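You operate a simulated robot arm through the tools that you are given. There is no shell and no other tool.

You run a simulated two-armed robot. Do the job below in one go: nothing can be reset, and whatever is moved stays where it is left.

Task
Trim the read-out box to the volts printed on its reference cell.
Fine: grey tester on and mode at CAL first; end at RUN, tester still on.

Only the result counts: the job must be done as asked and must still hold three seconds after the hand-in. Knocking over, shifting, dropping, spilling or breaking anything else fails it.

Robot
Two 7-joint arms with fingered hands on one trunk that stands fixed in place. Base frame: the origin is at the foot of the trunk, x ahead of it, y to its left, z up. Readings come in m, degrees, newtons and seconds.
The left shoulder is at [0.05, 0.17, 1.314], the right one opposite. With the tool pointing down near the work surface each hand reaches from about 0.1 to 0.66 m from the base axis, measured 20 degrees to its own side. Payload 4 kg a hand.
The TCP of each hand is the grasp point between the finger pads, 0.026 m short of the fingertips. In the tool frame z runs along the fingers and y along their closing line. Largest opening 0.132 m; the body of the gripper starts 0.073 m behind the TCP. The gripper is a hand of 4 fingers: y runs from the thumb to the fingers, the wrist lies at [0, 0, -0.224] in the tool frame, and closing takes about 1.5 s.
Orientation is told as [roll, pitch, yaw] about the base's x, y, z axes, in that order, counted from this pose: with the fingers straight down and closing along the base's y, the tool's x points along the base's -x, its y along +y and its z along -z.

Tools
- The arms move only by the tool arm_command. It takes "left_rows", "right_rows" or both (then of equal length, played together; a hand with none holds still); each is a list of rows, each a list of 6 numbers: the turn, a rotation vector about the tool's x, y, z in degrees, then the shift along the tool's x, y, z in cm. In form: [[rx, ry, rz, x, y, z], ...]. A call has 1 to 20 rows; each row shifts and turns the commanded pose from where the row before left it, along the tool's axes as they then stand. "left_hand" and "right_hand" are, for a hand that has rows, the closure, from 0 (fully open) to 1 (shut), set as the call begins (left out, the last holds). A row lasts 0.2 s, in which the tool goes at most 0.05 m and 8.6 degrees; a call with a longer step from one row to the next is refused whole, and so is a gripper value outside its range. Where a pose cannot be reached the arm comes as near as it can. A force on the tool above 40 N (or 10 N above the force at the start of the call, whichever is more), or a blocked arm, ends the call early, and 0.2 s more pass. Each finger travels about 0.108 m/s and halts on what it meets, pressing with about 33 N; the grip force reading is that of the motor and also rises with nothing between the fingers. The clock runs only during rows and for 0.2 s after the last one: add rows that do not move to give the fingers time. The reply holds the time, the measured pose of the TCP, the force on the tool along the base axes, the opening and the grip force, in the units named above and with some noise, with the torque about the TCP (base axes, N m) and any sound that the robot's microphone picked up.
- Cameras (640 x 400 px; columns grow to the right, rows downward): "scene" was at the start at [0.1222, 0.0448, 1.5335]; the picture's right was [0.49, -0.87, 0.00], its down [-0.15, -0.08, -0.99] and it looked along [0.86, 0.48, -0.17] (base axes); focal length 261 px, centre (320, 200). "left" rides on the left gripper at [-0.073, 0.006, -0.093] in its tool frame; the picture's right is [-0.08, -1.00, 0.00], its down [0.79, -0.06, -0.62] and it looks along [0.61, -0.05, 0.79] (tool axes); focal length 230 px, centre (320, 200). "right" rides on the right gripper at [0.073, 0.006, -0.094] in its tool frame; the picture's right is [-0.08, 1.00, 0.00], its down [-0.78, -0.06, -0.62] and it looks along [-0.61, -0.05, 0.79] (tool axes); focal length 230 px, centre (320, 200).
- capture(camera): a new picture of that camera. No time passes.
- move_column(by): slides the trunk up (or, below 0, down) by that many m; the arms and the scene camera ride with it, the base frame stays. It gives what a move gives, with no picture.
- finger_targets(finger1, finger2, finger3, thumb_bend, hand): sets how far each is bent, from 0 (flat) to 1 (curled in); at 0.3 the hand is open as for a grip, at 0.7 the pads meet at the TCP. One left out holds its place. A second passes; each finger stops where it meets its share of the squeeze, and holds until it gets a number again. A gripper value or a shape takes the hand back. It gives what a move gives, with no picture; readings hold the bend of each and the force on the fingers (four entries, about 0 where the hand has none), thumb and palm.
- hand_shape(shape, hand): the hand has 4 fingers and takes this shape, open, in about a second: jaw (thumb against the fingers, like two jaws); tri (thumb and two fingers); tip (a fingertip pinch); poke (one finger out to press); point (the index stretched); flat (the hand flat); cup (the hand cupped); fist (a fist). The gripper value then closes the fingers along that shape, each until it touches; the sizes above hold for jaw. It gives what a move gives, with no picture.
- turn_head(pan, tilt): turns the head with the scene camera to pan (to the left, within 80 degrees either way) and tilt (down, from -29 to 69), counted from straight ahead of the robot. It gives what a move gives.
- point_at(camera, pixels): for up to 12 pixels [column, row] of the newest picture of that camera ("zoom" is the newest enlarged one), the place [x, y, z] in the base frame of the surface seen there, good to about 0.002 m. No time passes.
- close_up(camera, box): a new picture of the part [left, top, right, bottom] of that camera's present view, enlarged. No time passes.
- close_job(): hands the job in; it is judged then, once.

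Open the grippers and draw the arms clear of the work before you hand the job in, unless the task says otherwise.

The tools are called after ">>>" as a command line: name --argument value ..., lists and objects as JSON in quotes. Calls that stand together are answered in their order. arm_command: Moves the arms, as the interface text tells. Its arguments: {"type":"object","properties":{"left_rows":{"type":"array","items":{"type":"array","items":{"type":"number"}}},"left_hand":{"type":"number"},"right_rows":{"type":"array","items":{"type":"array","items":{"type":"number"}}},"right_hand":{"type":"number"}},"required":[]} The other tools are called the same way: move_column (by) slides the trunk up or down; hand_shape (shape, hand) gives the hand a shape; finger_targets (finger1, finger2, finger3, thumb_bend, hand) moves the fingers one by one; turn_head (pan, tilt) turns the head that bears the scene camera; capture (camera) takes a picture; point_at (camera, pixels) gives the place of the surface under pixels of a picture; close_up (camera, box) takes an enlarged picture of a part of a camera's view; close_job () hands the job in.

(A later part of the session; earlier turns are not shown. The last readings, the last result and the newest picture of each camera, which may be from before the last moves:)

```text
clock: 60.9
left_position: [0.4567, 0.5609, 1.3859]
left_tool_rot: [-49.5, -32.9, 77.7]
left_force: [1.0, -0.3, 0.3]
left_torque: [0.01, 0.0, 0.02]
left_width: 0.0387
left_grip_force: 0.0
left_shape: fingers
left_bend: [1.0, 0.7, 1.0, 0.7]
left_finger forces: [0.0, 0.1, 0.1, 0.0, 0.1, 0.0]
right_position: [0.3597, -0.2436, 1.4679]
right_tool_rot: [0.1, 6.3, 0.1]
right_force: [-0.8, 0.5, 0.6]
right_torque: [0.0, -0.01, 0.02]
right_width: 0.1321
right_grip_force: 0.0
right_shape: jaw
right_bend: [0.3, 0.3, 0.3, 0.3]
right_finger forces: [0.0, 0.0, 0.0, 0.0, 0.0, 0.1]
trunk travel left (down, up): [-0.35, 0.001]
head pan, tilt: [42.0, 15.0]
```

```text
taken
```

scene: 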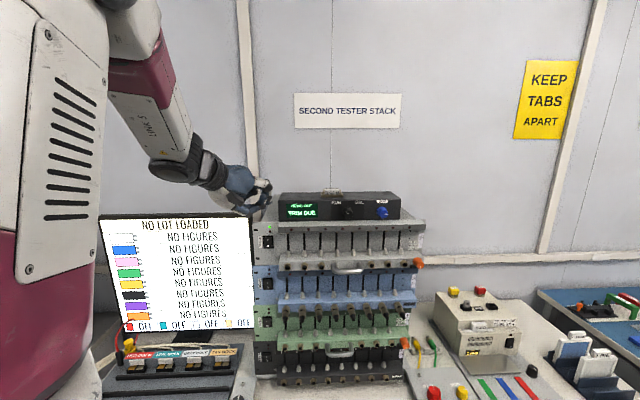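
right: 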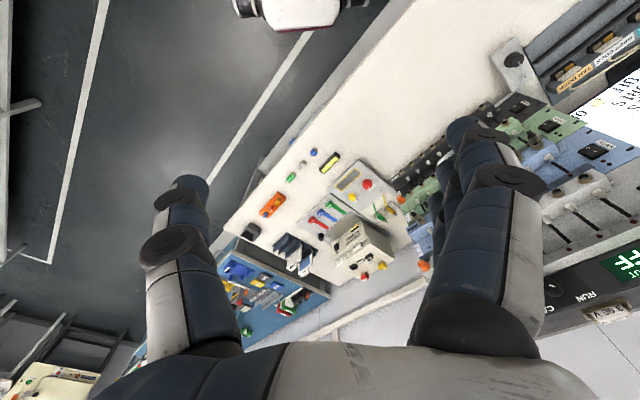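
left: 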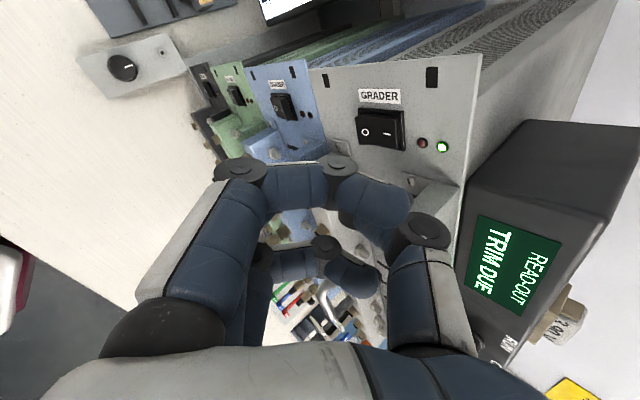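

No reach flags, the arm now comes in from the left and the box is in full view. I open the pinch a little (middle 0.6, thumb 0.55) and slide right towards the mode knob at a safe distance.

>>> finger_targets --hand "left" --finger2 0.6 --thumb_bend 0.55

>>> arm_command --left_rows '[[0, 0, 0, 1.59, -2.68, 1.59], [0, 0, 0, 1.59, -2.68, 1.59], [0, 0, 0, 1.59, -2.68, 1.59], [0, 0, 0, 1.59, -2.68, 1.59], [0, 0, 0, 1.59, -2.68, 1.59], [0, 0, 0, 0, 0, 0]]'

>>> capture --camera "scene"

>>> capture --camera "left"

```text
clock: 61.9
left_position: [0.4575, 0.5633, 1.3865]
left_tool_rot: [-49.7, -32.7, 77.7]
left_force: [-0.4, 0.1, -0.4]
left_torque: [0.03, 0.01, 0.0]
left_width: 0.045
left_grip_force: 0.0
left_shape: fingers
left_bend: [1.0, 0.6, 1.0, 0.55]
left_finger forces: [0.1, 0.1, 0.0, 0.0, 0.0, 0.1]
right_position: [0.3594, -0.2435, 1.4681]
right_tool_rot: [0.2, 6.3, -0.1]
right_force: [0.1, -0.2, 0.2]
right_torque: [0.02, -0.02, 0.01]
right_width: 0.1318
right_grip_force: 0.0
right_shape: jaw
right_bend: [0.3, 0.3, 0.3, 0.3]
right_finger forces: [0.0, 0.1, 0.1, 0.0, 0.0, 0.1]
trunk travel left (down, up): [-0.35, 0.001]
head pan, tilt: [42.0, 15.0]
```

```text
clock: 63.3
left_position: [0.579, 0.4373, 1.3845]
left_tool_rot: [-49.6, -32.8, 77.8]
left_force: [-0.3, 0.1, 0.1]
left_torque: [0.01, 0.02, 0.02]
left_width: 0.0448
left_grip_force: 0.1
left_shape: fingers
left_bend: [1.0, 0.6, 1.0, 0.55]
left_finger forces: [0.1, 0.0, 0.2, 0.1, 0.0, 0.0]
right_position: [0.3583, -0.2435, 1.4679]
right_tool_rot: [0.2, 6.3, 0.1]
right_force: [-0.3, -0.8, 0.3]
right_torque: [0.02, -0.04, -0.01]
right_width: 0.1319
right_grip_force: 0.1
right_shape: jaw
right_bend: [0.3, 0.3, 0.3, 0.3]
right_finger forces: [0.1, 0.0, 0.0, 0.0, 0.0, 0.0]
trunk travel left (down, up): [-0.35, 0.001]
head pan, tilt: [42.0, 15.0]
```

```text
taken
```

scene: 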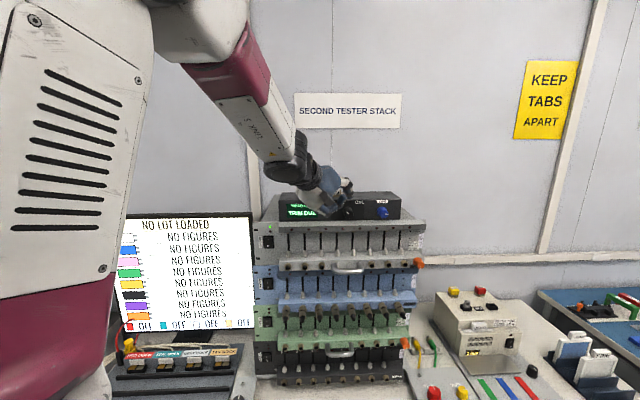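

```text
taken
```

left: 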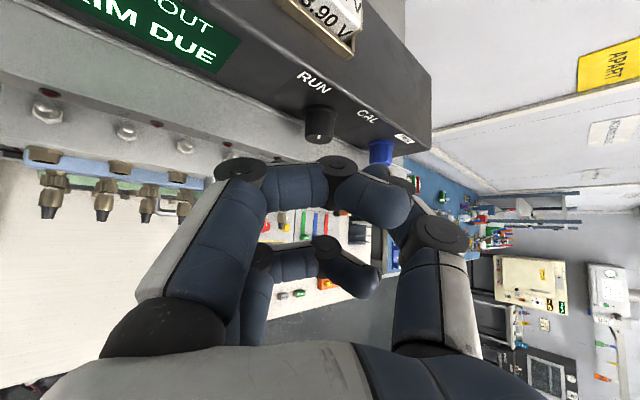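

The standoff pose was reached cleanly; the left camera sees the mode knob at (318,122). I try turning the hand further towards the knob's axis (−8° steps about tool y), since a straighter approach makes turning easier.

>>> arm_command --left_rows '[[0, -8, 0, 0, 0, 0], [0, -8, 0, 0, 0, 0], [0, -8, 0, 0, 0, 0], [0, -6, 0, 0, 0, 0], [0, 0, 0, 0, 0, 0]]'

>>> capture --camera "scene"

>>> capture --camera "left"

```text
clock: 64.7
left_position: [0.5733, 0.5149, 1.3999]
left_tool_rot: [-70.0, -44.0, 111.6]
left_force: [-0.3, 0.4, -0.6]
left_torque: [0.02, 0.0, 0.03]
left_width: 0.0446
left_grip_force: 0.1
left_shape: fingers
left_bend: [1.0, 0.6, 1.0, 0.55]
left_finger forces: [0.0, 0.1, 0.0, 0.0, 0.0, 0.0]
left hand out of reach, approached as far as the arm can: row 3, 4
right_position: [0.3613, -0.2433, 1.4688]
right_tool_rot: [0.1, 6.3, 0.1]
right_force: [-0.1, 0.5, -0.6]
right_torque: [0.01, 0.05, -0.03]
right_width: 0.1315
right_grip_force: 0.1
right_shape: jaw
right_bend: [0.3, 0.3, 0.3, 0.3]
right_finger forces: [0.0, 0.1, 0.0, 0.0, 0.0, 0.0]
trunk travel left (down, up): [-0.35, 0.001]
head pan, tilt: [42.0, 15.0]
stopped in row 5 (left hand): the arm was blocked; the commanded pose is now the measured one
```

```text
taken
```

scene: 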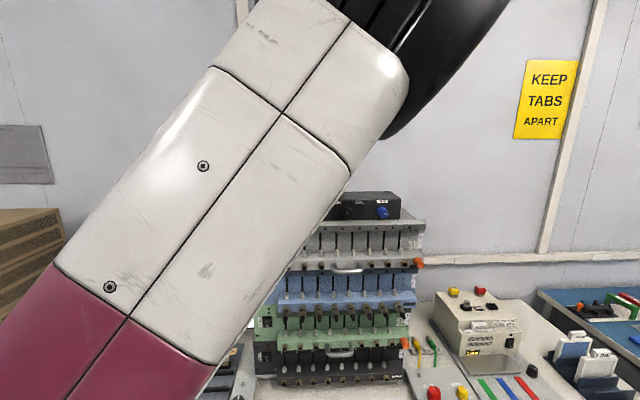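

```text
taken
```

left: 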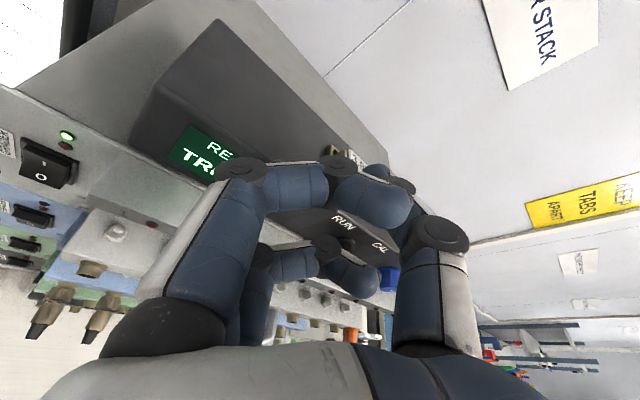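

The arm jumped to another posture and stopped; the hand now hovers at (0.573,0.515,1.400), tip close to the box but with no contact force. I withdraw carefully along the fingers' own axis first.

>>> arm_command --left_rows '[[0, 0, 0, 0, 0, -1.5]]'

>>> capture --camera "left"

```text
clock: 65.1
left_position: [0.5538, 0.5187, 1.393]
left_tool_rot: [-69.0, -42.4, 112.3]
left_force: [-0.1, 0.2, 0.3]
left_torque: [-0.02, 0.01, 0.01]
left_width: 0.0448
left_grip_force: 0.0
left_shape: fingers
left_bend: [1.0, 0.6, 1.0, 0.55]
left_finger forces: [0.0, 0.0, 0.1, 0.1, 0.0, 0.0]
right_position: [0.3593, -0.244, 1.4683]
right_tool_rot: [0.1, 6.3, 0.1]
right_force: [-0.5, -0.9, -0.5]
right_torque: [-0.01, -0.04, 0.02]
right_width: 0.1317
right_grip_force: 0.1
right_shape: jaw
right_bend: [0.3, 0.3, 0.3, 0.3]
right_finger forces: [0.0, 0.1, 0.1, 0.0, 0.1, 0.0]
trunk travel left (down, up): [-0.35, 0.001]
head pan, tilt: [42.0, 15.0]
```

```text
taken
```

left: 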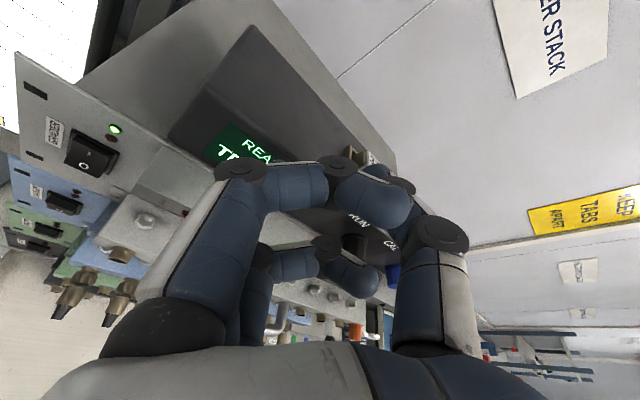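

It retreats without contact. I now rotate the hand back to the earlier 45° pinch orientation while moving it out to about x+y=1.02.

>>> arm_command --left_rows '[[0.59, 7.04, 1.47, -0.38, 0.77, -1.04], [0.59, 7.04, 1.47, -0.38, 0.77, -1.04], [0.59, 7.04, 1.47, -0.38, 0.77, -1.04], [0.59, 7.04, 1.47, -0.38, 0.77, -1.04], [0, 0, 0, 0, 0, 0]]'

>>> capture --camera "scene"

```text
clock: 66.3
left_position: [0.5067, 0.5119, 1.4108]
left_tool_rot: [-49.6, -34.9, 75.9]
left_force: [-0.2, -0.1, -0.2]
left_torque: [-0.01, -0.03, -0.02]
left_width: 0.0447
left_grip_force: 0.1
left_shape: fingers
left_bend: [1.0, 0.6, 1.0, 0.55]
left_finger forces: [0.1, 0.1, 0.1, 0.0, 0.0, 0.0]
right_position: [0.3591, -0.2441, 1.4681]
right_tool_rot: [0.2, 6.2, 0.2]
right_force: [-0.3, -0.1, 0.9]
right_torque: [-0.01, -0.03, 0.0]
right_width: 0.1318
right_grip_force: 0.1
right_shape: jaw
right_bend: [0.3, 0.3, 0.3, 0.3]
right_finger forces: [0.0, 0.1, 0.1, 0.0, 0.0, 0.1]
trunk travel left (down, up): [-0.35, 0.001]
head pan, tilt: [42.0, 15.0]
```

```text
taken
```

scene: 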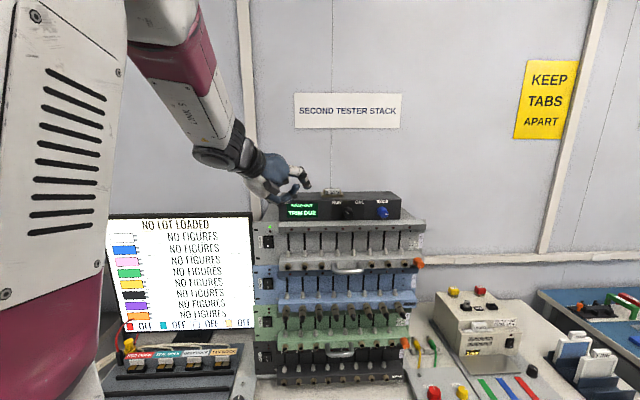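

The arm is back in the good posture with the whole box in view. Before approaching I re-measure the mode knob, trim knob and lip from a close-up.

>>> close_up --camera "scene" --box '[325, 185, 405, 235]'

>>> point_at --camera "zoom" --pixels '[[190, 225], [175, 215], [210, 235], [190, 250], [190, 205], [455, 220], [440, 205], [475, 235], [455, 250], [300, 285], [300, 305], [300, 255]]'

```text
8.00 times, centred on (365, 210) of scene
```

zoom: 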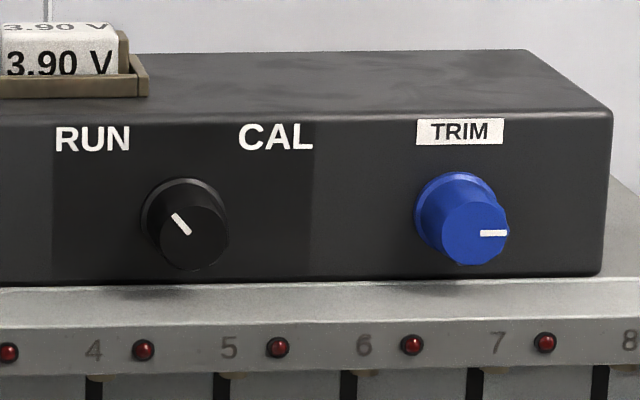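

```text
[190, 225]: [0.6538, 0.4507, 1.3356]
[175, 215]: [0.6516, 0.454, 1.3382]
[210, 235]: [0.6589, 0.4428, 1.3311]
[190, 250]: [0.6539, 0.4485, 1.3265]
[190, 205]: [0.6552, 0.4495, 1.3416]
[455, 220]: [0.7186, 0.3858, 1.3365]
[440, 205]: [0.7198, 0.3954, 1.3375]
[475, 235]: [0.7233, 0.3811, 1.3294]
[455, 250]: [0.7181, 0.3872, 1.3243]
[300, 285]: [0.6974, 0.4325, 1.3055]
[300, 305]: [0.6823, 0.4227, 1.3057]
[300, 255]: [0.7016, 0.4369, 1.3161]
```

Mode knob axis: lateral x−y≈0.2057, z≈1.331, diameter ≈22 mm; the lip top is at z≈1.3055. I set the middle finger to 0.63 and the thumb to 0.5 and move to a standoff 5 cm short of the knob along the finger direction.

>>> finger_targets --hand "left" --finger2 0.63 --thumb_bend 0.5

>>> arm_command --left_rows '[[0, 0, 0, 1.5, -1.6, 2.31], [0, 0, 0, 1.5, -1.6, 2.31], [0, 0, 0, 1.5, -1.6, 2.31], [0, 0, 0, 1.5, -1.6, 2.31], [0, 0, 0, 0, 0, 0]]'

>>> close_up --camera "scene" --box '[265, 150, 425, 250]'

>>> capture --camera "left"

```text
clock: 67.3
left_position: [0.5083, 0.5108, 1.4101]
left_tool_rot: [-49.5, -34.9, 76.0]
left_force: [-0.8, 0.1, 0.3]
left_torque: [-0.03, 0.0, -0.01]
left_width: 0.0476
left_grip_force: 0.1
left_shape: fingers
left_bend: [1.0, 0.63, 1.0, 0.5]
left_finger forces: [0.1, 0.1, 0.0, 0.0, 0.1, 0.0]
right_position: [0.3595, -0.2438, 1.4674]
right_tool_rot: [0.1, 6.2, 0.2]
right_force: [0.1, -0.3, 0.1]
right_torque: [-0.02, 0.01, 0.0]
right_width: 0.1319
right_grip_force: 0.1
right_shape: jaw
right_bend: [0.3, 0.3, 0.3, 0.3]
right_finger forces: [0.0, 0.1, 0.0, 0.0, 0.1, 0.1]
trunk travel left (down, up): [-0.35, 0.001]
head pan, tilt: [42.0, 15.0]
```

```text
clock: 68.5
left_position: [0.6072, 0.4412, 1.3677]
left_tool_rot: [-49.6, -34.9, 76.0]
left_force: [-0.1, 0.6, 0.4]
left_torque: [0.05, 0.01, 0.0]
left_width: 0.0477
left_grip_force: 0.0
left_shape: fingers
left_bend: [1.0, 0.63, 1.0, 0.5]
left_finger forces: [0.0, 0.0, 0.1, 0.0, 0.0, 0.1]
right_position: [0.3584, -0.2415, 1.4694]
right_tool_rot: [0.0, 6.3, 0.0]
right_force: [-0.8, 0.3, -0.1]
right_torque: [-0.02, -0.03, 0.03]
right_width: 0.1319
right_grip_force: 0.0
right_shape: jaw
right_bend: [0.3, 0.3, 0.3, 0.3]
right_finger forces: [0.1, 0.0, 0.1, 0.0, 0.0, 0.0]
trunk travel left (down, up): [-0.35, 0.001]
head pan, tilt: [42.0, 15.0]
```

```text
4.00 times, centred on (345, 200) of scene
```

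zoom: 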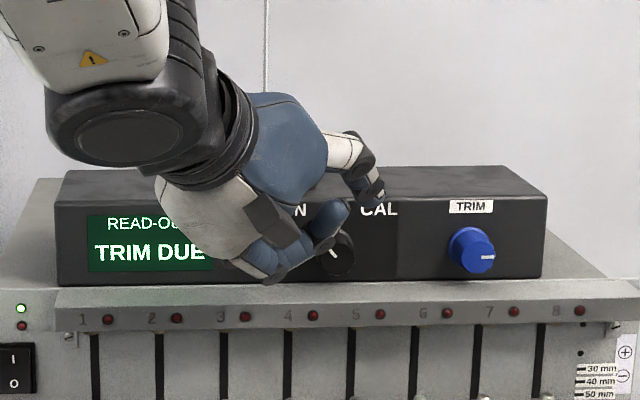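

```text
taken
```

left: 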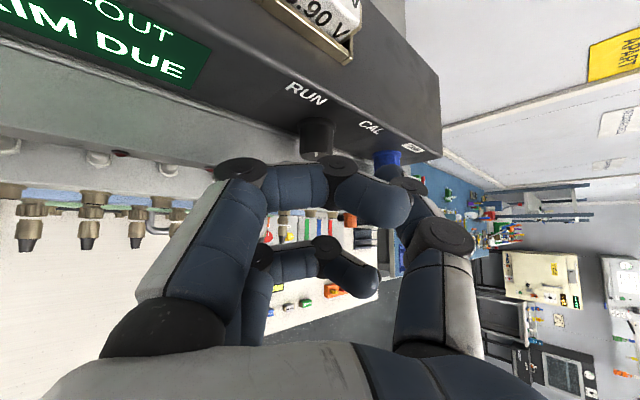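

The mode knob shows at (335,250) in the close-up, between thumb (370,185) and the fingers, as planned. I advance 3.6 cm along the fingers and look again.

>>> arm_command --left_rows '[[0, 0, 0, 0, 0, 1.2], [0, 0, 0, 0, 0, 1.2], [0, 0, 0, 0, 0, 1.2], [0, 0, 0, 0, 0, 0]]'

>>> close_up --camera "scene" --box '[285, 165, 405, 240]'

>>> capture --camera "left"

```text
clock: 69.5
left_position: [0.636, 0.4515, 1.348]
left_tool_rot: [-49.5, -34.8, 75.9]
left_force: [0.9, 1.0, 0.4]
left_torque: [-0.02, 0.04, -0.01]
left_width: 0.0474
left_grip_force: 0.3
left_shape: fingers
left_bend: [1.0, 0.63, 1.0, 0.5]
left_finger forces: [0.0, 0.3, 0.0, 0.1, 0.1, 0.0]
right_position: [0.3583, -0.2445, 1.467]
right_tool_rot: [0.1, 6.3, 0.1]
right_force: [-0.3, -0.6, 0.2]
right_torque: [0.0, 0.0, 0.01]
right_width: 0.132
right_grip_force: 0.0
right_shape: jaw
right_bend: [0.3, 0.3, 0.3, 0.3]
right_finger forces: [0.1, 0.0, 0.0, 0.1, 0.0, 0.0]
trunk travel left (down, up): [-0.35, 0.001]
head pan, tilt: [42.0, 15.0]
```

```text
5.33 times, centred on (345, 202) of scene
```

zoom: 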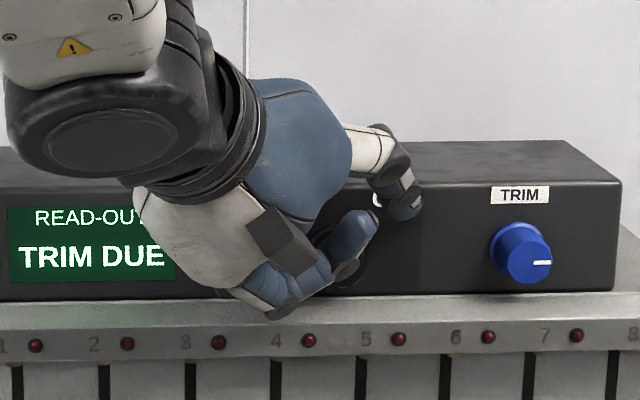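

```text
taken
```

left: 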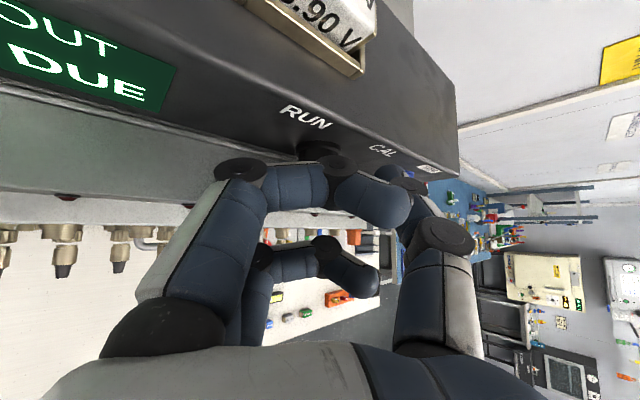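

Only 0.3 N on the middle finger so far. I advance another 1.1 cm.

>>> arm_command --left_rows '[[0, 0, 0, 0, 0, 0.6], [0, 0, 0, 0, 0, 0.5], [0, 0, 0, 0, 0, 0]]'

>>> close_up --camera "scene" --box '[285, 165, 405, 240]'

```text
clock: 70.3
left_position: [0.6447, 0.4535, 1.3411]
left_tool_rot: [-49.5, -35.0, 76.0]
left_force: [-2.0, 1.2, -0.9]
left_torque: [0.0, 0.02, 0.05]
left_width: 0.0474
left_grip_force: 0.5
left_shape: fingers
left_bend: [1.0, 0.62, 1.0, 0.5]
left_finger forces: [0.1, 1.5, 0.1, 0.1, 0.1, 0.0]
right_position: [0.3591, -0.2441, 1.4692]
right_tool_rot: [0.0, 6.2, 0.1]
right_force: [0.4, 0.6, -0.1]
right_torque: [0.0, 0.0, -0.01]
right_width: 0.1318
right_grip_force: 0.0
right_shape: jaw
right_bend: [0.3, 0.3, 0.3, 0.3]
right_finger forces: [0.0, 0.0, 0.1, 0.0, 0.0, 0.0]
trunk travel left (down, up): [-0.35, 0.001]
head pan, tilt: [42.0, 15.0]
```

```text
5.33 times, centred on (345, 202) of scene
```

zoom: 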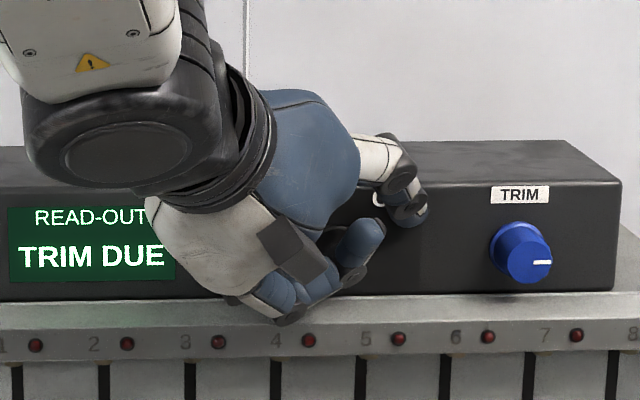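

The middle finger rests lightly on the knob's lower-left side (1.5 N). I close the thumb and middle finger onto the knob.

>>> finger_targets --hand "left" --finger2 0.75 --thumb_bend 0.8

>>> close_up --camera "scene" --box '[285, 165, 405, 240]'

>>> capture --camera "left"

```text
clock: 71.3
left_position: [0.6483, 0.4523, 1.3415]
left_tool_rot: [-49.5, -34.9, 76.0]
left_force: [10.4, 0.0, 3.6]
left_torque: [-0.01, -0.05, 0.06]
left_width: 0.0393
left_grip_force: 15.1
left_shape: fingers
left_bend: [1.0, 0.68, 1.0, 0.67]
left_finger forces: [0.1, 11.0, 0.0, 0.0, 19.0, 0.1]
right_position: [0.361, -0.2434, 1.4681]
right_tool_rot: [0.1, 6.3, 0.0]
right_force: [-0.1, -0.9, -0.1]
right_torque: [0.03, 0.03, 0.03]
right_width: 0.1316
right_grip_force: 0.1
right_shape: jaw
right_bend: [0.3, 0.3, 0.3, 0.3]
right_finger forces: [0.0, 0.1, 0.0, 0.0, 0.0, 0.0]
trunk travel left (down, up): [-0.35, 0.001]
head pan, tilt: [42.0, 15.0]
```

```text
5.33 times, centred on (345, 202) of scene
```

zoom: 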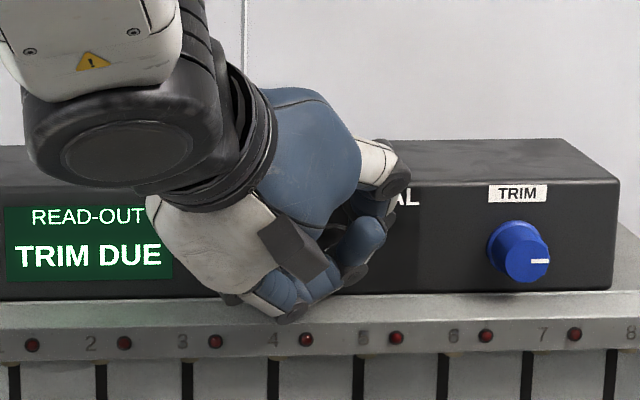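

```text
taken
```

left: 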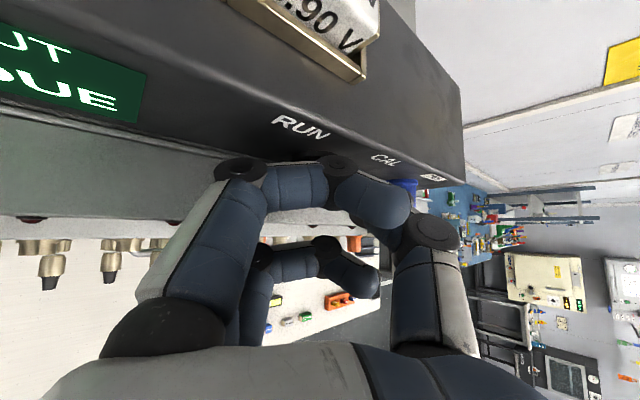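

The pinch holds (11 N and 19 N). I turn it 16° clockwise about the knob's axis and check.

>>> arm_command --left_rows '[[-5.63, 0.33, 5.67, 0.01, -0.17, 0.02], [-5.63, 0.33, 5.67, 0.01, -0.17, 0.02], [0, 0, 0, 0, 0, 0]]'

>>> close_up --camera "scene" --box '[285, 165, 405, 240]'

```text
clock: 72.1
left_position: [0.6504, 0.448, 1.3414]
left_tool_rot: [-30.8, -41.6, 64.1]
left_force: [5.8, -14.6, -11.5]
left_torque: [-0.34, 0.06, -0.14]
left_width: 0.0392
left_grip_force: 16.3
left_shape: fingers
left_bend: [1.0, 0.67, 1.0, 0.68]
left_finger forces: [0.0, 11.6, 0.0, 0.1, 21.4, 0.0]
right_position: [0.3611, -0.2442, 1.4684]
right_tool_rot: [0.1, 6.3, 0.2]
right_force: [0.0, 0.3, -0.2]
right_torque: [0.01, -0.01, 0.02]
right_width: 0.1319
right_grip_force: 0.2
right_shape: jaw
right_bend: [0.3, 0.3, 0.3, 0.3]
right_finger forces: [0.0, 0.0, 0.0, 0.0, 0.1, 0.1]
trunk travel left (down, up): [-0.35, 0.001]
head pan, tilt: [42.0, 15.0]
```

```text
5.33 times, centred on (345, 202) of scene
```

zoom: 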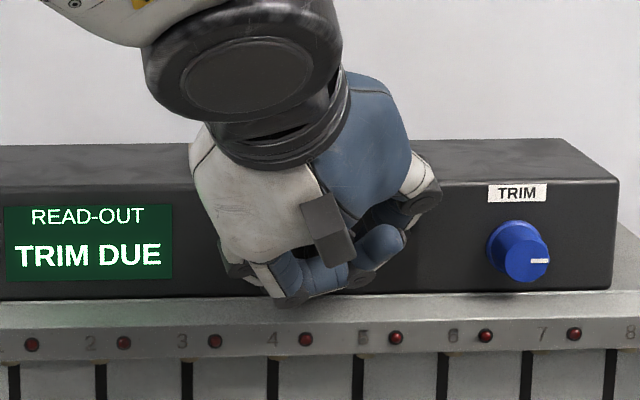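

The tool feels about 19 N, mostly along its +x, so my assumed axis is a couple of mm off; I let the hand give way in that direction while turning 16° more.

>>> arm_command --left_rows '[[0, 0, 0, 0.15, -0.08, 0.05], [-5.63, 0.33, 5.67, 0.05, -0.17, 0.02], [-5.63, 0.33, 5.67, 0.05, -0.17, 0.02], [0, 0, 0, 0, 0, 0]]'

>>> close_up --camera "scene" --box '[285, 165, 405, 240]'

>>> capture --camera "left"

```text
clock: 73.1
left_position: [0.6526, 0.4441, 1.341]
left_tool_rot: [-9.1, -45.0, 49.4]
left_force: [7.0, -7.4, -9.1]
left_torque: [-0.17, -0.01, -0.04]
left_width: 0.0392
left_grip_force: 16.0
left_shape: fingers
left_bend: [1.0, 0.66, 1.0, 0.68]
left_finger forces: [0.0, 11.4, 0.1, 0.0, 20.1, 0.0]
right_position: [0.3618, -0.2427, 1.4673]
right_tool_rot: [0.1, 6.3, 0.1]
right_force: [-0.3, -0.4, 0.9]
right_torque: [-0.01, 0.0, -0.07]
right_width: 0.132
right_grip_force: 0.1
right_shape: jaw
right_bend: [0.3, 0.3, 0.3, 0.3]
right_finger forces: [0.1, 0.0, 0.0, 0.1, 0.0, 0.0]
trunk travel left (down, up): [-0.35, 0.001]
head pan, tilt: [42.0, 15.0]
```

```text
5.33 times, centred on (345, 202) of scene
```

zoom: 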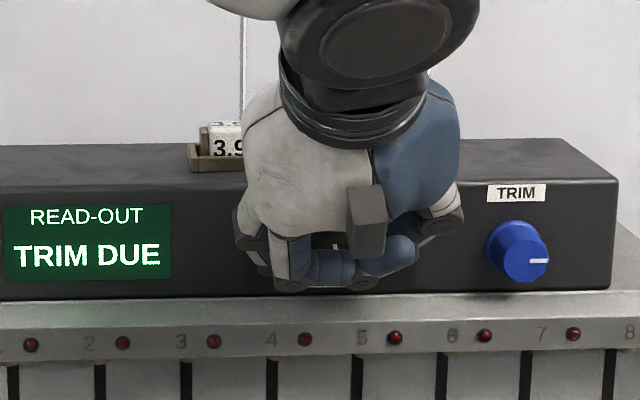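

```text
taken
```

left: 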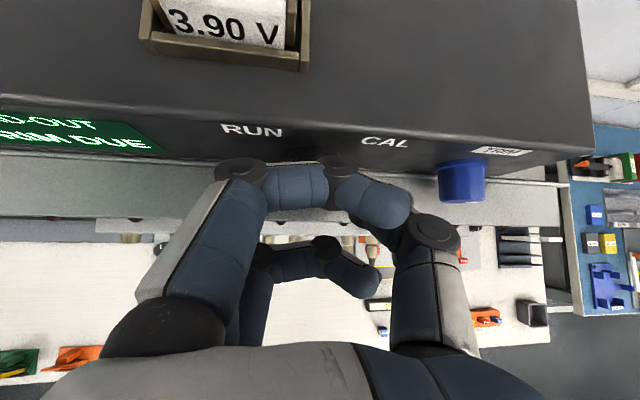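

A small white mark shows at (336,247) between the fingers — likely the knob's pointer, now near upright. I zoom in on it.

>>> close_up --camera "scene" --box '[328, 195, 368, 220]'

```text
16.00 times, centred on (348, 208) of scene
```

zoom: 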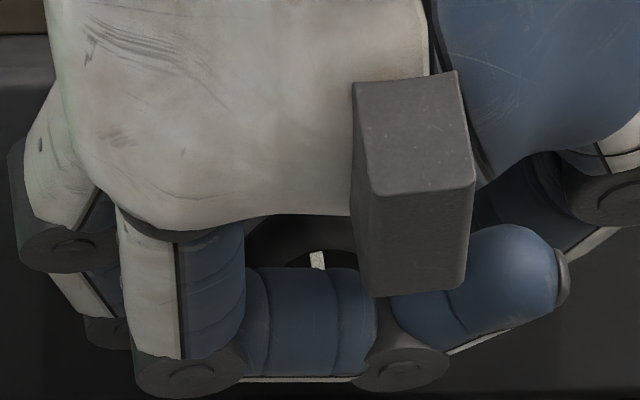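

The pointer has indeed turned to nearly upright, so the knob follows the hand. I turn another 16° clockwise.

>>> arm_command --left_rows '[[-5.63, 0.33, 5.67, 0.05, -0.17, 0.02], [-5.63, 0.33, 5.67, 0.05, -0.17, 0.02], [0, 0, 0, 0, 0, 0]]'

>>> close_up --camera "scene" --box '[285, 165, 405, 240]'

```text
clock: 73.9
left_position: [0.6544, 0.4424, 1.3403]
left_tool_rot: [13.3, -44.0, 33.5]
left_force: [7.6, -3.7, -6.7]
left_torque: [-0.11, -0.05, -0.04]
left_width: 0.0393
left_grip_force: 15.5
left_shape: fingers
left_bend: [1.0, 0.66, 1.0, 0.68]
left_finger forces: [0.0, 11.1, 0.1, 0.0, 19.1, 0.0]
right_position: [0.3622, -0.2433, 1.4679]
right_tool_rot: [0.0, 6.3, 0.1]
right_force: [0.0, 0.4, -0.2]
right_torque: [0.01, -0.02, 0.0]
right_width: 0.132
right_grip_force: 0.1
right_shape: jaw
right_bend: [0.3, 0.3, 0.3, 0.3]
right_finger forces: [0.0, 0.1, 0.0, 0.0, 0.1, 0.0]
trunk travel left (down, up): [-0.35, 0.001]
head pan, tilt: [42.0, 15.0]
```

```text
5.33 times, centred on (345, 202) of scene
```

zoom: 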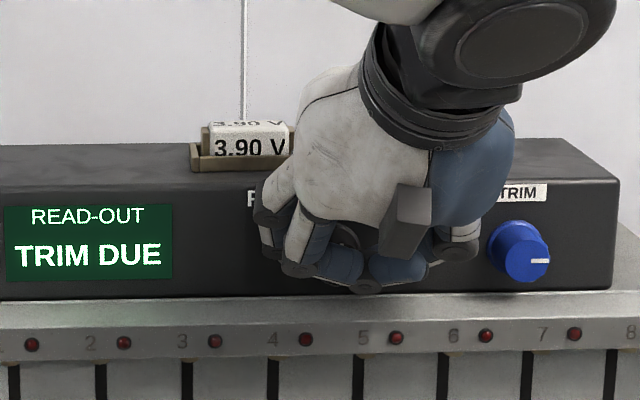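

θ is past upright with no reach flag; the pointer should be about 48° round. I continue another 24°, checking the clearance to the trim knob (thumb knuckle at (455,250), knob edge at (490,250)).

>>> arm_command --left_rows '[[-5.63, 0.33, 5.67, 0.05, -0.17, 0.02], [-5.63, 0.33, 5.67, 0.05, -0.17, 0.02], [0, 0, 0, 0, 0, 0]]'

>>> close_up --camera "scene" --box '[285, 165, 405, 240]'

```text
clock: 74.7
left_position: [0.6564, 0.4396, 1.3386]
left_tool_rot: [33.5, -38.8, 19.9]
left_force: [5.4, -5.7, -7.6]
left_torque: [-0.15, -0.05, -0.02]
left_width: 0.039
left_grip_force: 15.4
left_shape: fingers
left_bend: [1.0, 0.66, 1.0, 0.68]
left_finger forces: [0.0, 10.9, 0.0, 0.1, 20.4, 0.0]
right_position: [0.3609, -0.2432, 1.4669]
right_tool_rot: [0.1, 6.4, 0.1]
right_force: [0.7, 0.2, 0.2]
right_torque: [-0.01, 0.01, 0.05]
right_width: 0.1318
right_grip_force: 0.1
right_shape: jaw
right_bend: [0.3, 0.3, 0.3, 0.3]
right_finger forces: [0.0, 0.0, 0.0, 0.1, 0.0, 0.1]
trunk travel left (down, up): [-0.35, 0.001]
head pan, tilt: [42.0, 15.0]
```

```text
5.33 times, centred on (345, 202) of scene
```

zoom: 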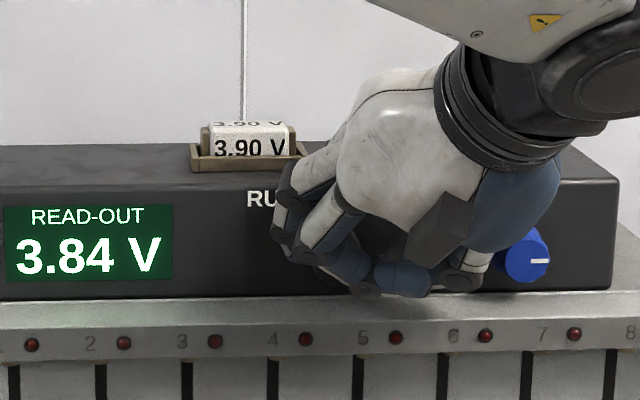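

The read-out now shows 3.84 V: CAL mode has engaged. I turn another 14° so the knob is firmly at CAL, watching the forces.

>>> arm_command --left_rows '[[-4.93, 0.29, 4.96, 0.04, -0.15, 0.02], [-4.93, 0.29, 4.96, 0.04, -0.15, 0.02], [0, 0, 0, 0, 0, 0]]'

>>> close_up --camera "scene" --box '[285, 165, 405, 240]'

```text
clock: 75.5
left_position: [0.6575, 0.44, 1.3357]
left_tool_rot: [48.4, -31.8, 11.3]
left_force: [5.2, -1.9, -6.5]
left_torque: [-0.1, -0.06, -0.03]
left_width: 0.0388
left_grip_force: 15.3
left_shape: fingers
left_bend: [1.0, 0.66, 1.0, 0.68]
left_finger forces: [0.1, 10.7, 0.0, 0.1, 19.6, 0.0]
right_position: [0.3625, -0.2434, 1.4677]
right_tool_rot: [0.1, 6.4, 0.1]
right_force: [-0.1, 0.7, -1.2]
right_torque: [0.03, 0.0, 0.0]
right_width: 0.1317
right_grip_force: 0.1
right_shape: jaw
right_bend: [0.3, 0.3, 0.3, 0.3]
right_finger forces: [0.0, 0.0, 0.1, 0.1, 0.0, 0.0]
trunk travel left (down, up): [-0.35, 0.001]
head pan, tilt: [42.0, 15.0]
```

```text
5.33 times, centred on (345, 202) of scene
```

zoom: 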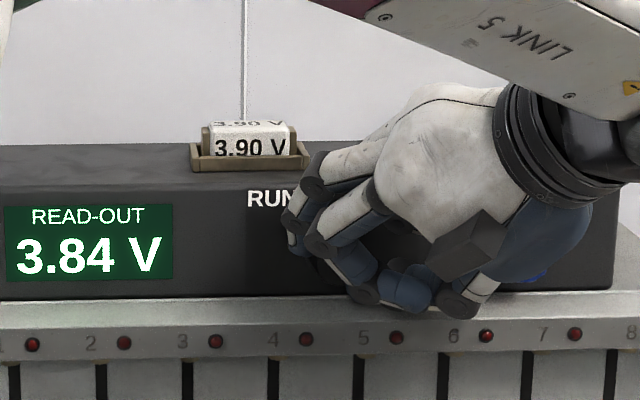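

Still 3.84 V and forces are low. One more 10° turn, then I release.

>>> arm_command --left_rows '[[-3.52, 0.2, 3.55, 0.03, -0.1, 0.01], [-3.52, 0.2, 3.55, 0.03, -0.1, 0.01], [0, 0, 0, 0, 0, 0]]'

>>> close_up --camera "scene" --box '[285, 165, 405, 240]'

```text
clock: 76.3
left_position: [0.6594, 0.4373, 1.3351]
left_tool_rot: [57.6, -26.0, 6.8]
left_force: [13.2, -1.0, -3.3]
left_torque: [-0.23, -0.46, -0.05]
left_width: 0.0389
left_grip_force: 27.0
left_shape: fingers
left_bend: [1.0, 0.65, 1.0, 0.69]
left_finger forces: [0.1, 12.2, 0.0, 0.0, 42.0, 0.1]
right_position: [0.3626, -0.2442, 1.4665]
right_tool_rot: [0.1, 6.4, 0.1]
right_force: [1.0, 0.0, -0.2]
right_torque: [0.01, -0.01, -0.01]
right_width: 0.1319
right_grip_force: 0.1
right_shape: jaw
right_bend: [0.3, 0.3, 0.3, 0.3]
right_finger forces: [0.0, 0.0, 0.0, 0.1, 0.0, 0.0]
trunk travel left (down, up): [-0.35, 0.001]
head pan, tilt: [42.0, 15.0]
```

```text
5.33 times, centred on (345, 202) of scene
```

zoom: 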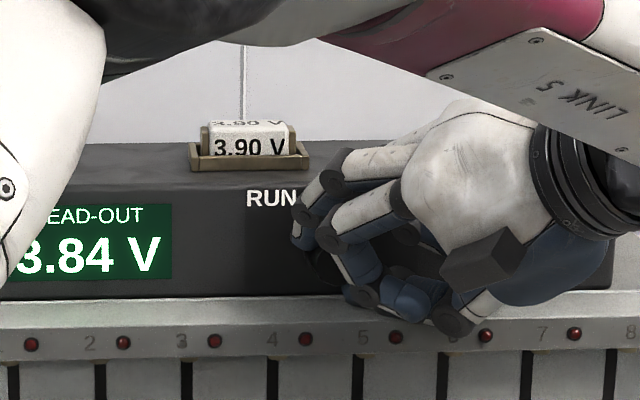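

The thumb now presses the lip (42 N), so I stop turning. I open only the upper middle finger, ease the thumb slightly, and then withdraw along the finger axis.

>>> finger_targets --hand "left" --finger2 0.48 --thumb_bend 0.68

>>> arm_command --left_rows '[[0, 0, 0, 0, 0, -0.8], [0, 0, 0, 0, 0, -1.5], [0, 0, 0, 0, 0, -2], [0, 0, 0, 0, 0, -2], [0, 0, 0, 0, 0, 0]]'

>>> capture --camera "scene"

>>> capture --camera "left"

```text
clock: 77.3
left_position: [0.6577, 0.4367, 1.3358]
left_tool_rot: [57.7, -26.1, 6.6]
left_force: [17.9, -3.6, 8.8]
left_torque: [-0.06, -0.48, -0.17]
left_width: 0.0397
left_grip_force: 20.8
left_shape: fingers
left_bend: [1.0, 0.48, 1.0, 0.68]
left_finger forces: [0.0, 0.0, 0.0, 0.0, 42.5, 0.0]
right_position: [0.3618, -0.2454, 1.4671]
right_tool_rot: [0.2, 6.5, 0.1]
right_force: [1.0, 0.6, 0.2]
right_torque: [0.04, 0.03, 0.03]
right_width: 0.132
right_grip_force: 0.0
right_shape: jaw
right_bend: [0.3, 0.3, 0.3, 0.3]
right_finger forces: [0.0, 0.1, 0.0, 0.1, 0.0, 0.0]
trunk travel left (down, up): [-0.35, 0.001]
head pan, tilt: [42.0, 15.0]
```

```text
clock: 78.5
left_position: [0.6485, 0.3842, 1.3667]
left_tool_rot: [57.6, -26.0, 6.9]
left_force: [-1.1, 0.8, -0.6]
left_torque: [0.0, -0.03, 0.02]
left_width: 0.0397
left_grip_force: 0.0
left_shape: fingers
left_bend: [1.0, 0.48, 1.0, 0.68]
left_finger forces: [0.1, 0.1, 0.1, 0.0, 0.0, 0.0]
right_position: [0.3601, -0.2431, 1.4672]
right_tool_rot: [0.1, 6.3, 0.0]
right_force: [0.3, -0.3, 0.1]
right_torque: [0.0, 0.02, -0.05]
right_width: 0.1318
right_grip_force: 0.0
right_shape: jaw
right_bend: [0.3, 0.3, 0.3, 0.3]
right_finger forces: [0.1, 0.0, 0.1, 0.1, 0.0, 0.0]
trunk travel left (down, up): [-0.35, 0.001]
head pan, tilt: [42.0, 15.0]
```

```text
taken
```

scene: 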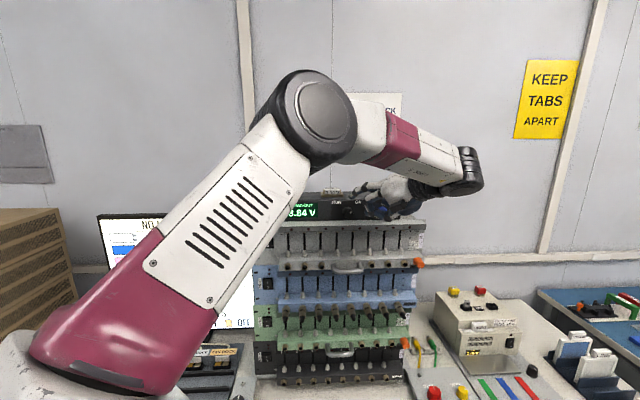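

```text
taken
```

left: 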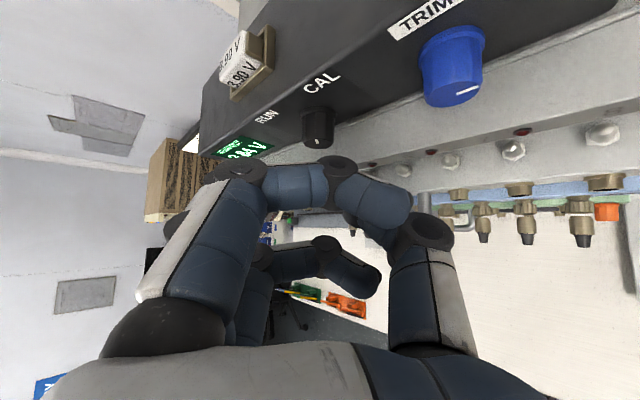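

The hand is off the knob; in the left view the mode pointer at (318,128) aims at CAL. I enlarge to confirm and to read the display.

>>> close_up --camera "left" --box '[200, 20, 520, 180]'

>>> close_up --camera "scene" --box '[280, 180, 430, 274]'

```text
2.00 times, centred on (360, 100) of left
```

zoom: 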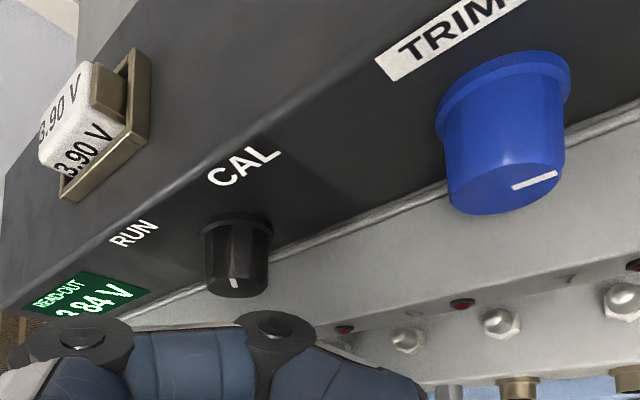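

```text
4.26 times, centred on (355, 227) of scene
```

zoom: 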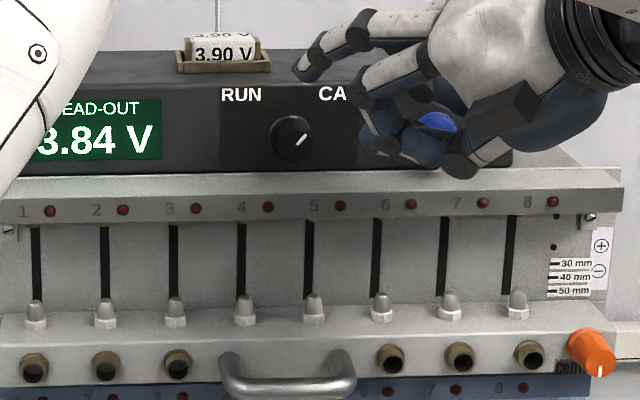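

Mode is at CAL (pointer 45° right) and the read-out shows 3.84 V; the target is 3.90 V. I swing the hand back over to the left-leaning pose in front of the trim knob.

>>> arm_command --left_rows '[[0, 0, 0, 0, 0, -1.5], [5.63, -0.33, -5.67, 0, 0, 0], [5.63, -0.33, -5.67, 0, 0, 0], [5.63, -0.33, -5.67, 0, 0, 0], [5.63, -0.33, -5.67, 0, 0, 0], [5.63, -0.33, -5.67, 0, 0, 0], [5.63, -0.33, -5.67, 0, 0, 0], [5.63, -0.33, -5.67, 0, 0, 0], [5.63, -0.33, -5.67, 0, 0, 0], [5.63, -0.33, -5.67, 0, 0, 0], [0, 0, 0, 0, 0, 0]]'

>>> capture --camera "scene"

>>> capture --camera "left"

```text
clock: 80.9
left_position: [0.6452, 0.3708, 1.3735]
left_tool_rot: [-31.1, -41.7, 64.5]
left_force: [-0.4, -0.1, 0.0]
left_torque: [0.02, -0.01, 0.01]
left_width: 0.0395
left_grip_force: 0.0
left_shape: fingers
left_bend: [1.0, 0.48, 1.0, 0.68]
left_finger forces: [0.0, 0.1, 0.0, 0.1, 0.1, 0.0]
right_position: [0.3594, -0.2439, 1.467]
right_tool_rot: [0.1, 6.3, 0.1]
right_force: [1.0, -0.8, -0.3]
right_torque: [0.01, -0.03, 0.01]
right_width: 0.1321
right_grip_force: 0.1
right_shape: jaw
right_bend: [0.3, 0.3, 0.3, 0.3]
right_finger forces: [0.1, 0.1, 0.0, 0.0, 0.0, 0.1]
trunk travel left (down, up): [-0.35, 0.001]
head pan, tilt: [42.0, 15.0]
```

```text
taken
```

scene: 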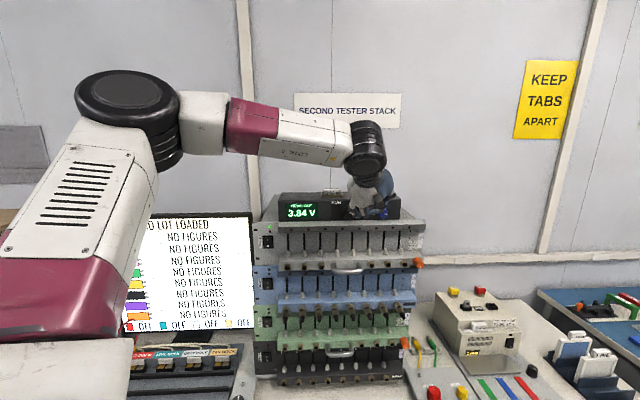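

```text
taken
```

left: 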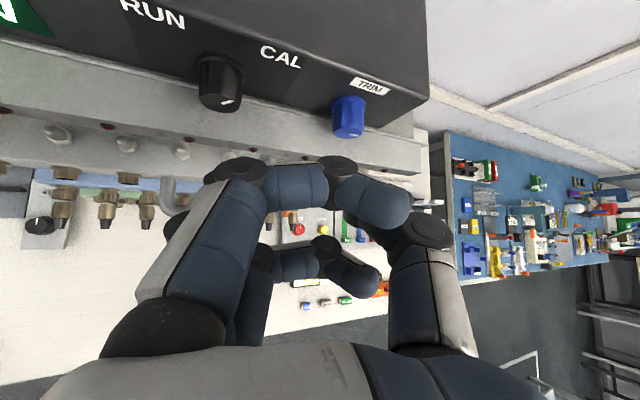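

The trim knob is at (348,115) in the left view; hand orientation is θ≈23°, 45° to the axis. I open to 0.58/0.48 and move to the standoff in front of the trim knob.

>>> finger_targets --hand "left" --finger2 0.58 --thumb_bend 0.48

>>> arm_command --left_rows '[[0, 0, 0, -0.35, -1.31, 1.23], [0, 0, 0, -0.35, -1.31, 1.23], [0, 0, 0, 0, 0, 0]]'

>>> close_up --camera "scene" --box '[305, 160, 425, 235]'

>>> capture --camera "left"

```text
clock: 81.9
left_position: [0.6461, 0.3712, 1.3737]
left_tool_rot: [-31.0, -41.7, 64.5]
left_force: [0.1, 0.1, 0.1]
left_torque: [-0.01, 0.0, 0.0]
left_width: 0.0488
left_grip_force: 0.2
left_shape: fingers
left_bend: [1.0, 0.57, 1.0, 0.48]
left_finger forces: [0.1, 0.1, 0.1, 0.0, 0.1, 0.0]
right_position: [0.3589, -0.2439, 1.4684]
right_tool_rot: [0.1, 6.4, 0.0]
right_force: [0.4, 0.1, -0.4]
right_torque: [0.0, -0.02, 0.0]
right_width: 0.1322
right_grip_force: 0.2
right_shape: jaw
right_bend: [0.3, 0.3, 0.3, 0.3]
right_finger forces: [0.0, 0.1, 0.0, 0.1, 0.0, 0.0]
trunk travel left (down, up): [-0.35, 0.001]
head pan, tilt: [42.0, 15.0]
```

```text
clock: 82.7
left_position: [0.6811, 0.3645, 1.3711]
left_tool_rot: [-31.0, -41.9, 64.4]
left_force: [0.5, 0.6, -0.4]
left_torque: [0.03, 0.03, -0.03]
left_width: 0.0486
left_grip_force: 0.1
left_shape: fingers
left_bend: [1.0, 0.57, 1.0, 0.48]
left_finger forces: [0.1, 0.0, 0.0, 0.0, 0.0, 0.0]
right_position: [0.3597, -0.2429, 1.4689]
right_tool_rot: [0.1, 6.2, 0.0]
right_force: [0.7, 0.3, 0.6]
right_torque: [-0.02, -0.02, 0.0]
right_width: 0.132
right_grip_force: 0.1
right_shape: jaw
right_bend: [0.3, 0.3, 0.3, 0.3]
right_finger forces: [0.1, 0.1, 0.0, 0.0, 0.0, 0.1]
trunk travel left (down, up): [-0.35, 0.001]
head pan, tilt: [42.0, 15.0]
```

```text
5.33 times, centred on (365, 198) of scene
```

zoom: 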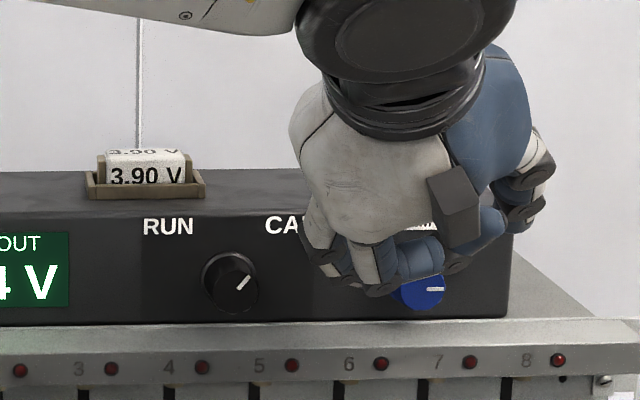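

```text
taken
```

left: 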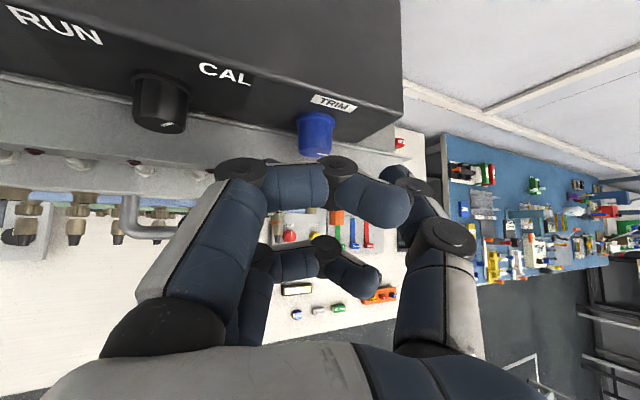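

The trim knob is centred at (316,132), just as the mode knob was at its standoff. I advance 3.6 cm along the fingers.

>>> arm_command --left_rows '[[0, 0, 0, 0, 0, 1.2], [0, 0, 0, 0, 0, 1.2], [0, 0, 0, 0, 0, 1.1], [0, 0, 0, 0, 0, 0]]'

>>> close_up --camera "scene" --box '[305, 160, 425, 235]'

>>> capture --camera "left"

```text
clock: 83.7
left_position: [0.7066, 0.3768, 1.3487]
left_tool_rot: [-30.9, -41.9, 64.5]
left_force: [-0.7, -1.0, -0.2]
left_torque: [0.03, -0.04, -0.02]
left_width: 0.0486
left_grip_force: 0.0
left_shape: fingers
left_bend: [1.0, 0.57, 1.0, 0.48]
left_finger forces: [0.1, 0.0, 0.0, 0.1, 0.0, 0.0]
right_position: [0.3605, -0.2428, 1.4686]
right_tool_rot: [0.1, 6.2, 0.2]
right_force: [0.3, -0.9, 0.6]
right_torque: [0.03, 0.0, 0.01]
right_width: 0.1319
right_grip_force: 0.0
right_shape: jaw
right_bend: [0.3, 0.3, 0.3, 0.3]
right_finger forces: [0.0, 0.0, 0.1, 0.0, 0.0, 0.1]
trunk travel left (down, up): [-0.35, 0.001]
head pan, tilt: [42.0, 15.0]
```

```text
5.33 times, centred on (365, 198) of scene
```

zoom: 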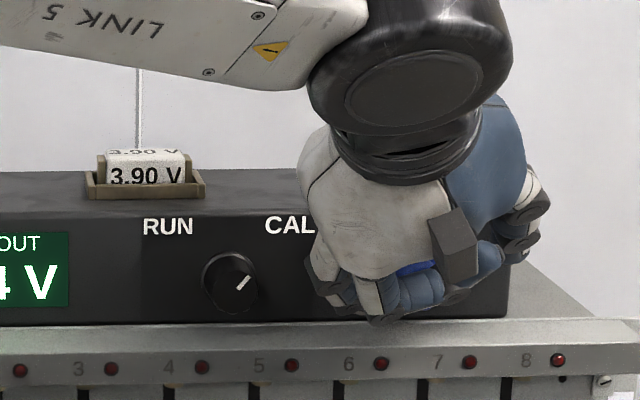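

```text
taken
```

left: 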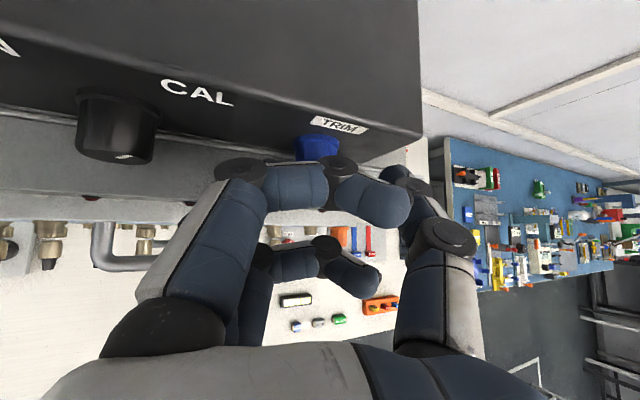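

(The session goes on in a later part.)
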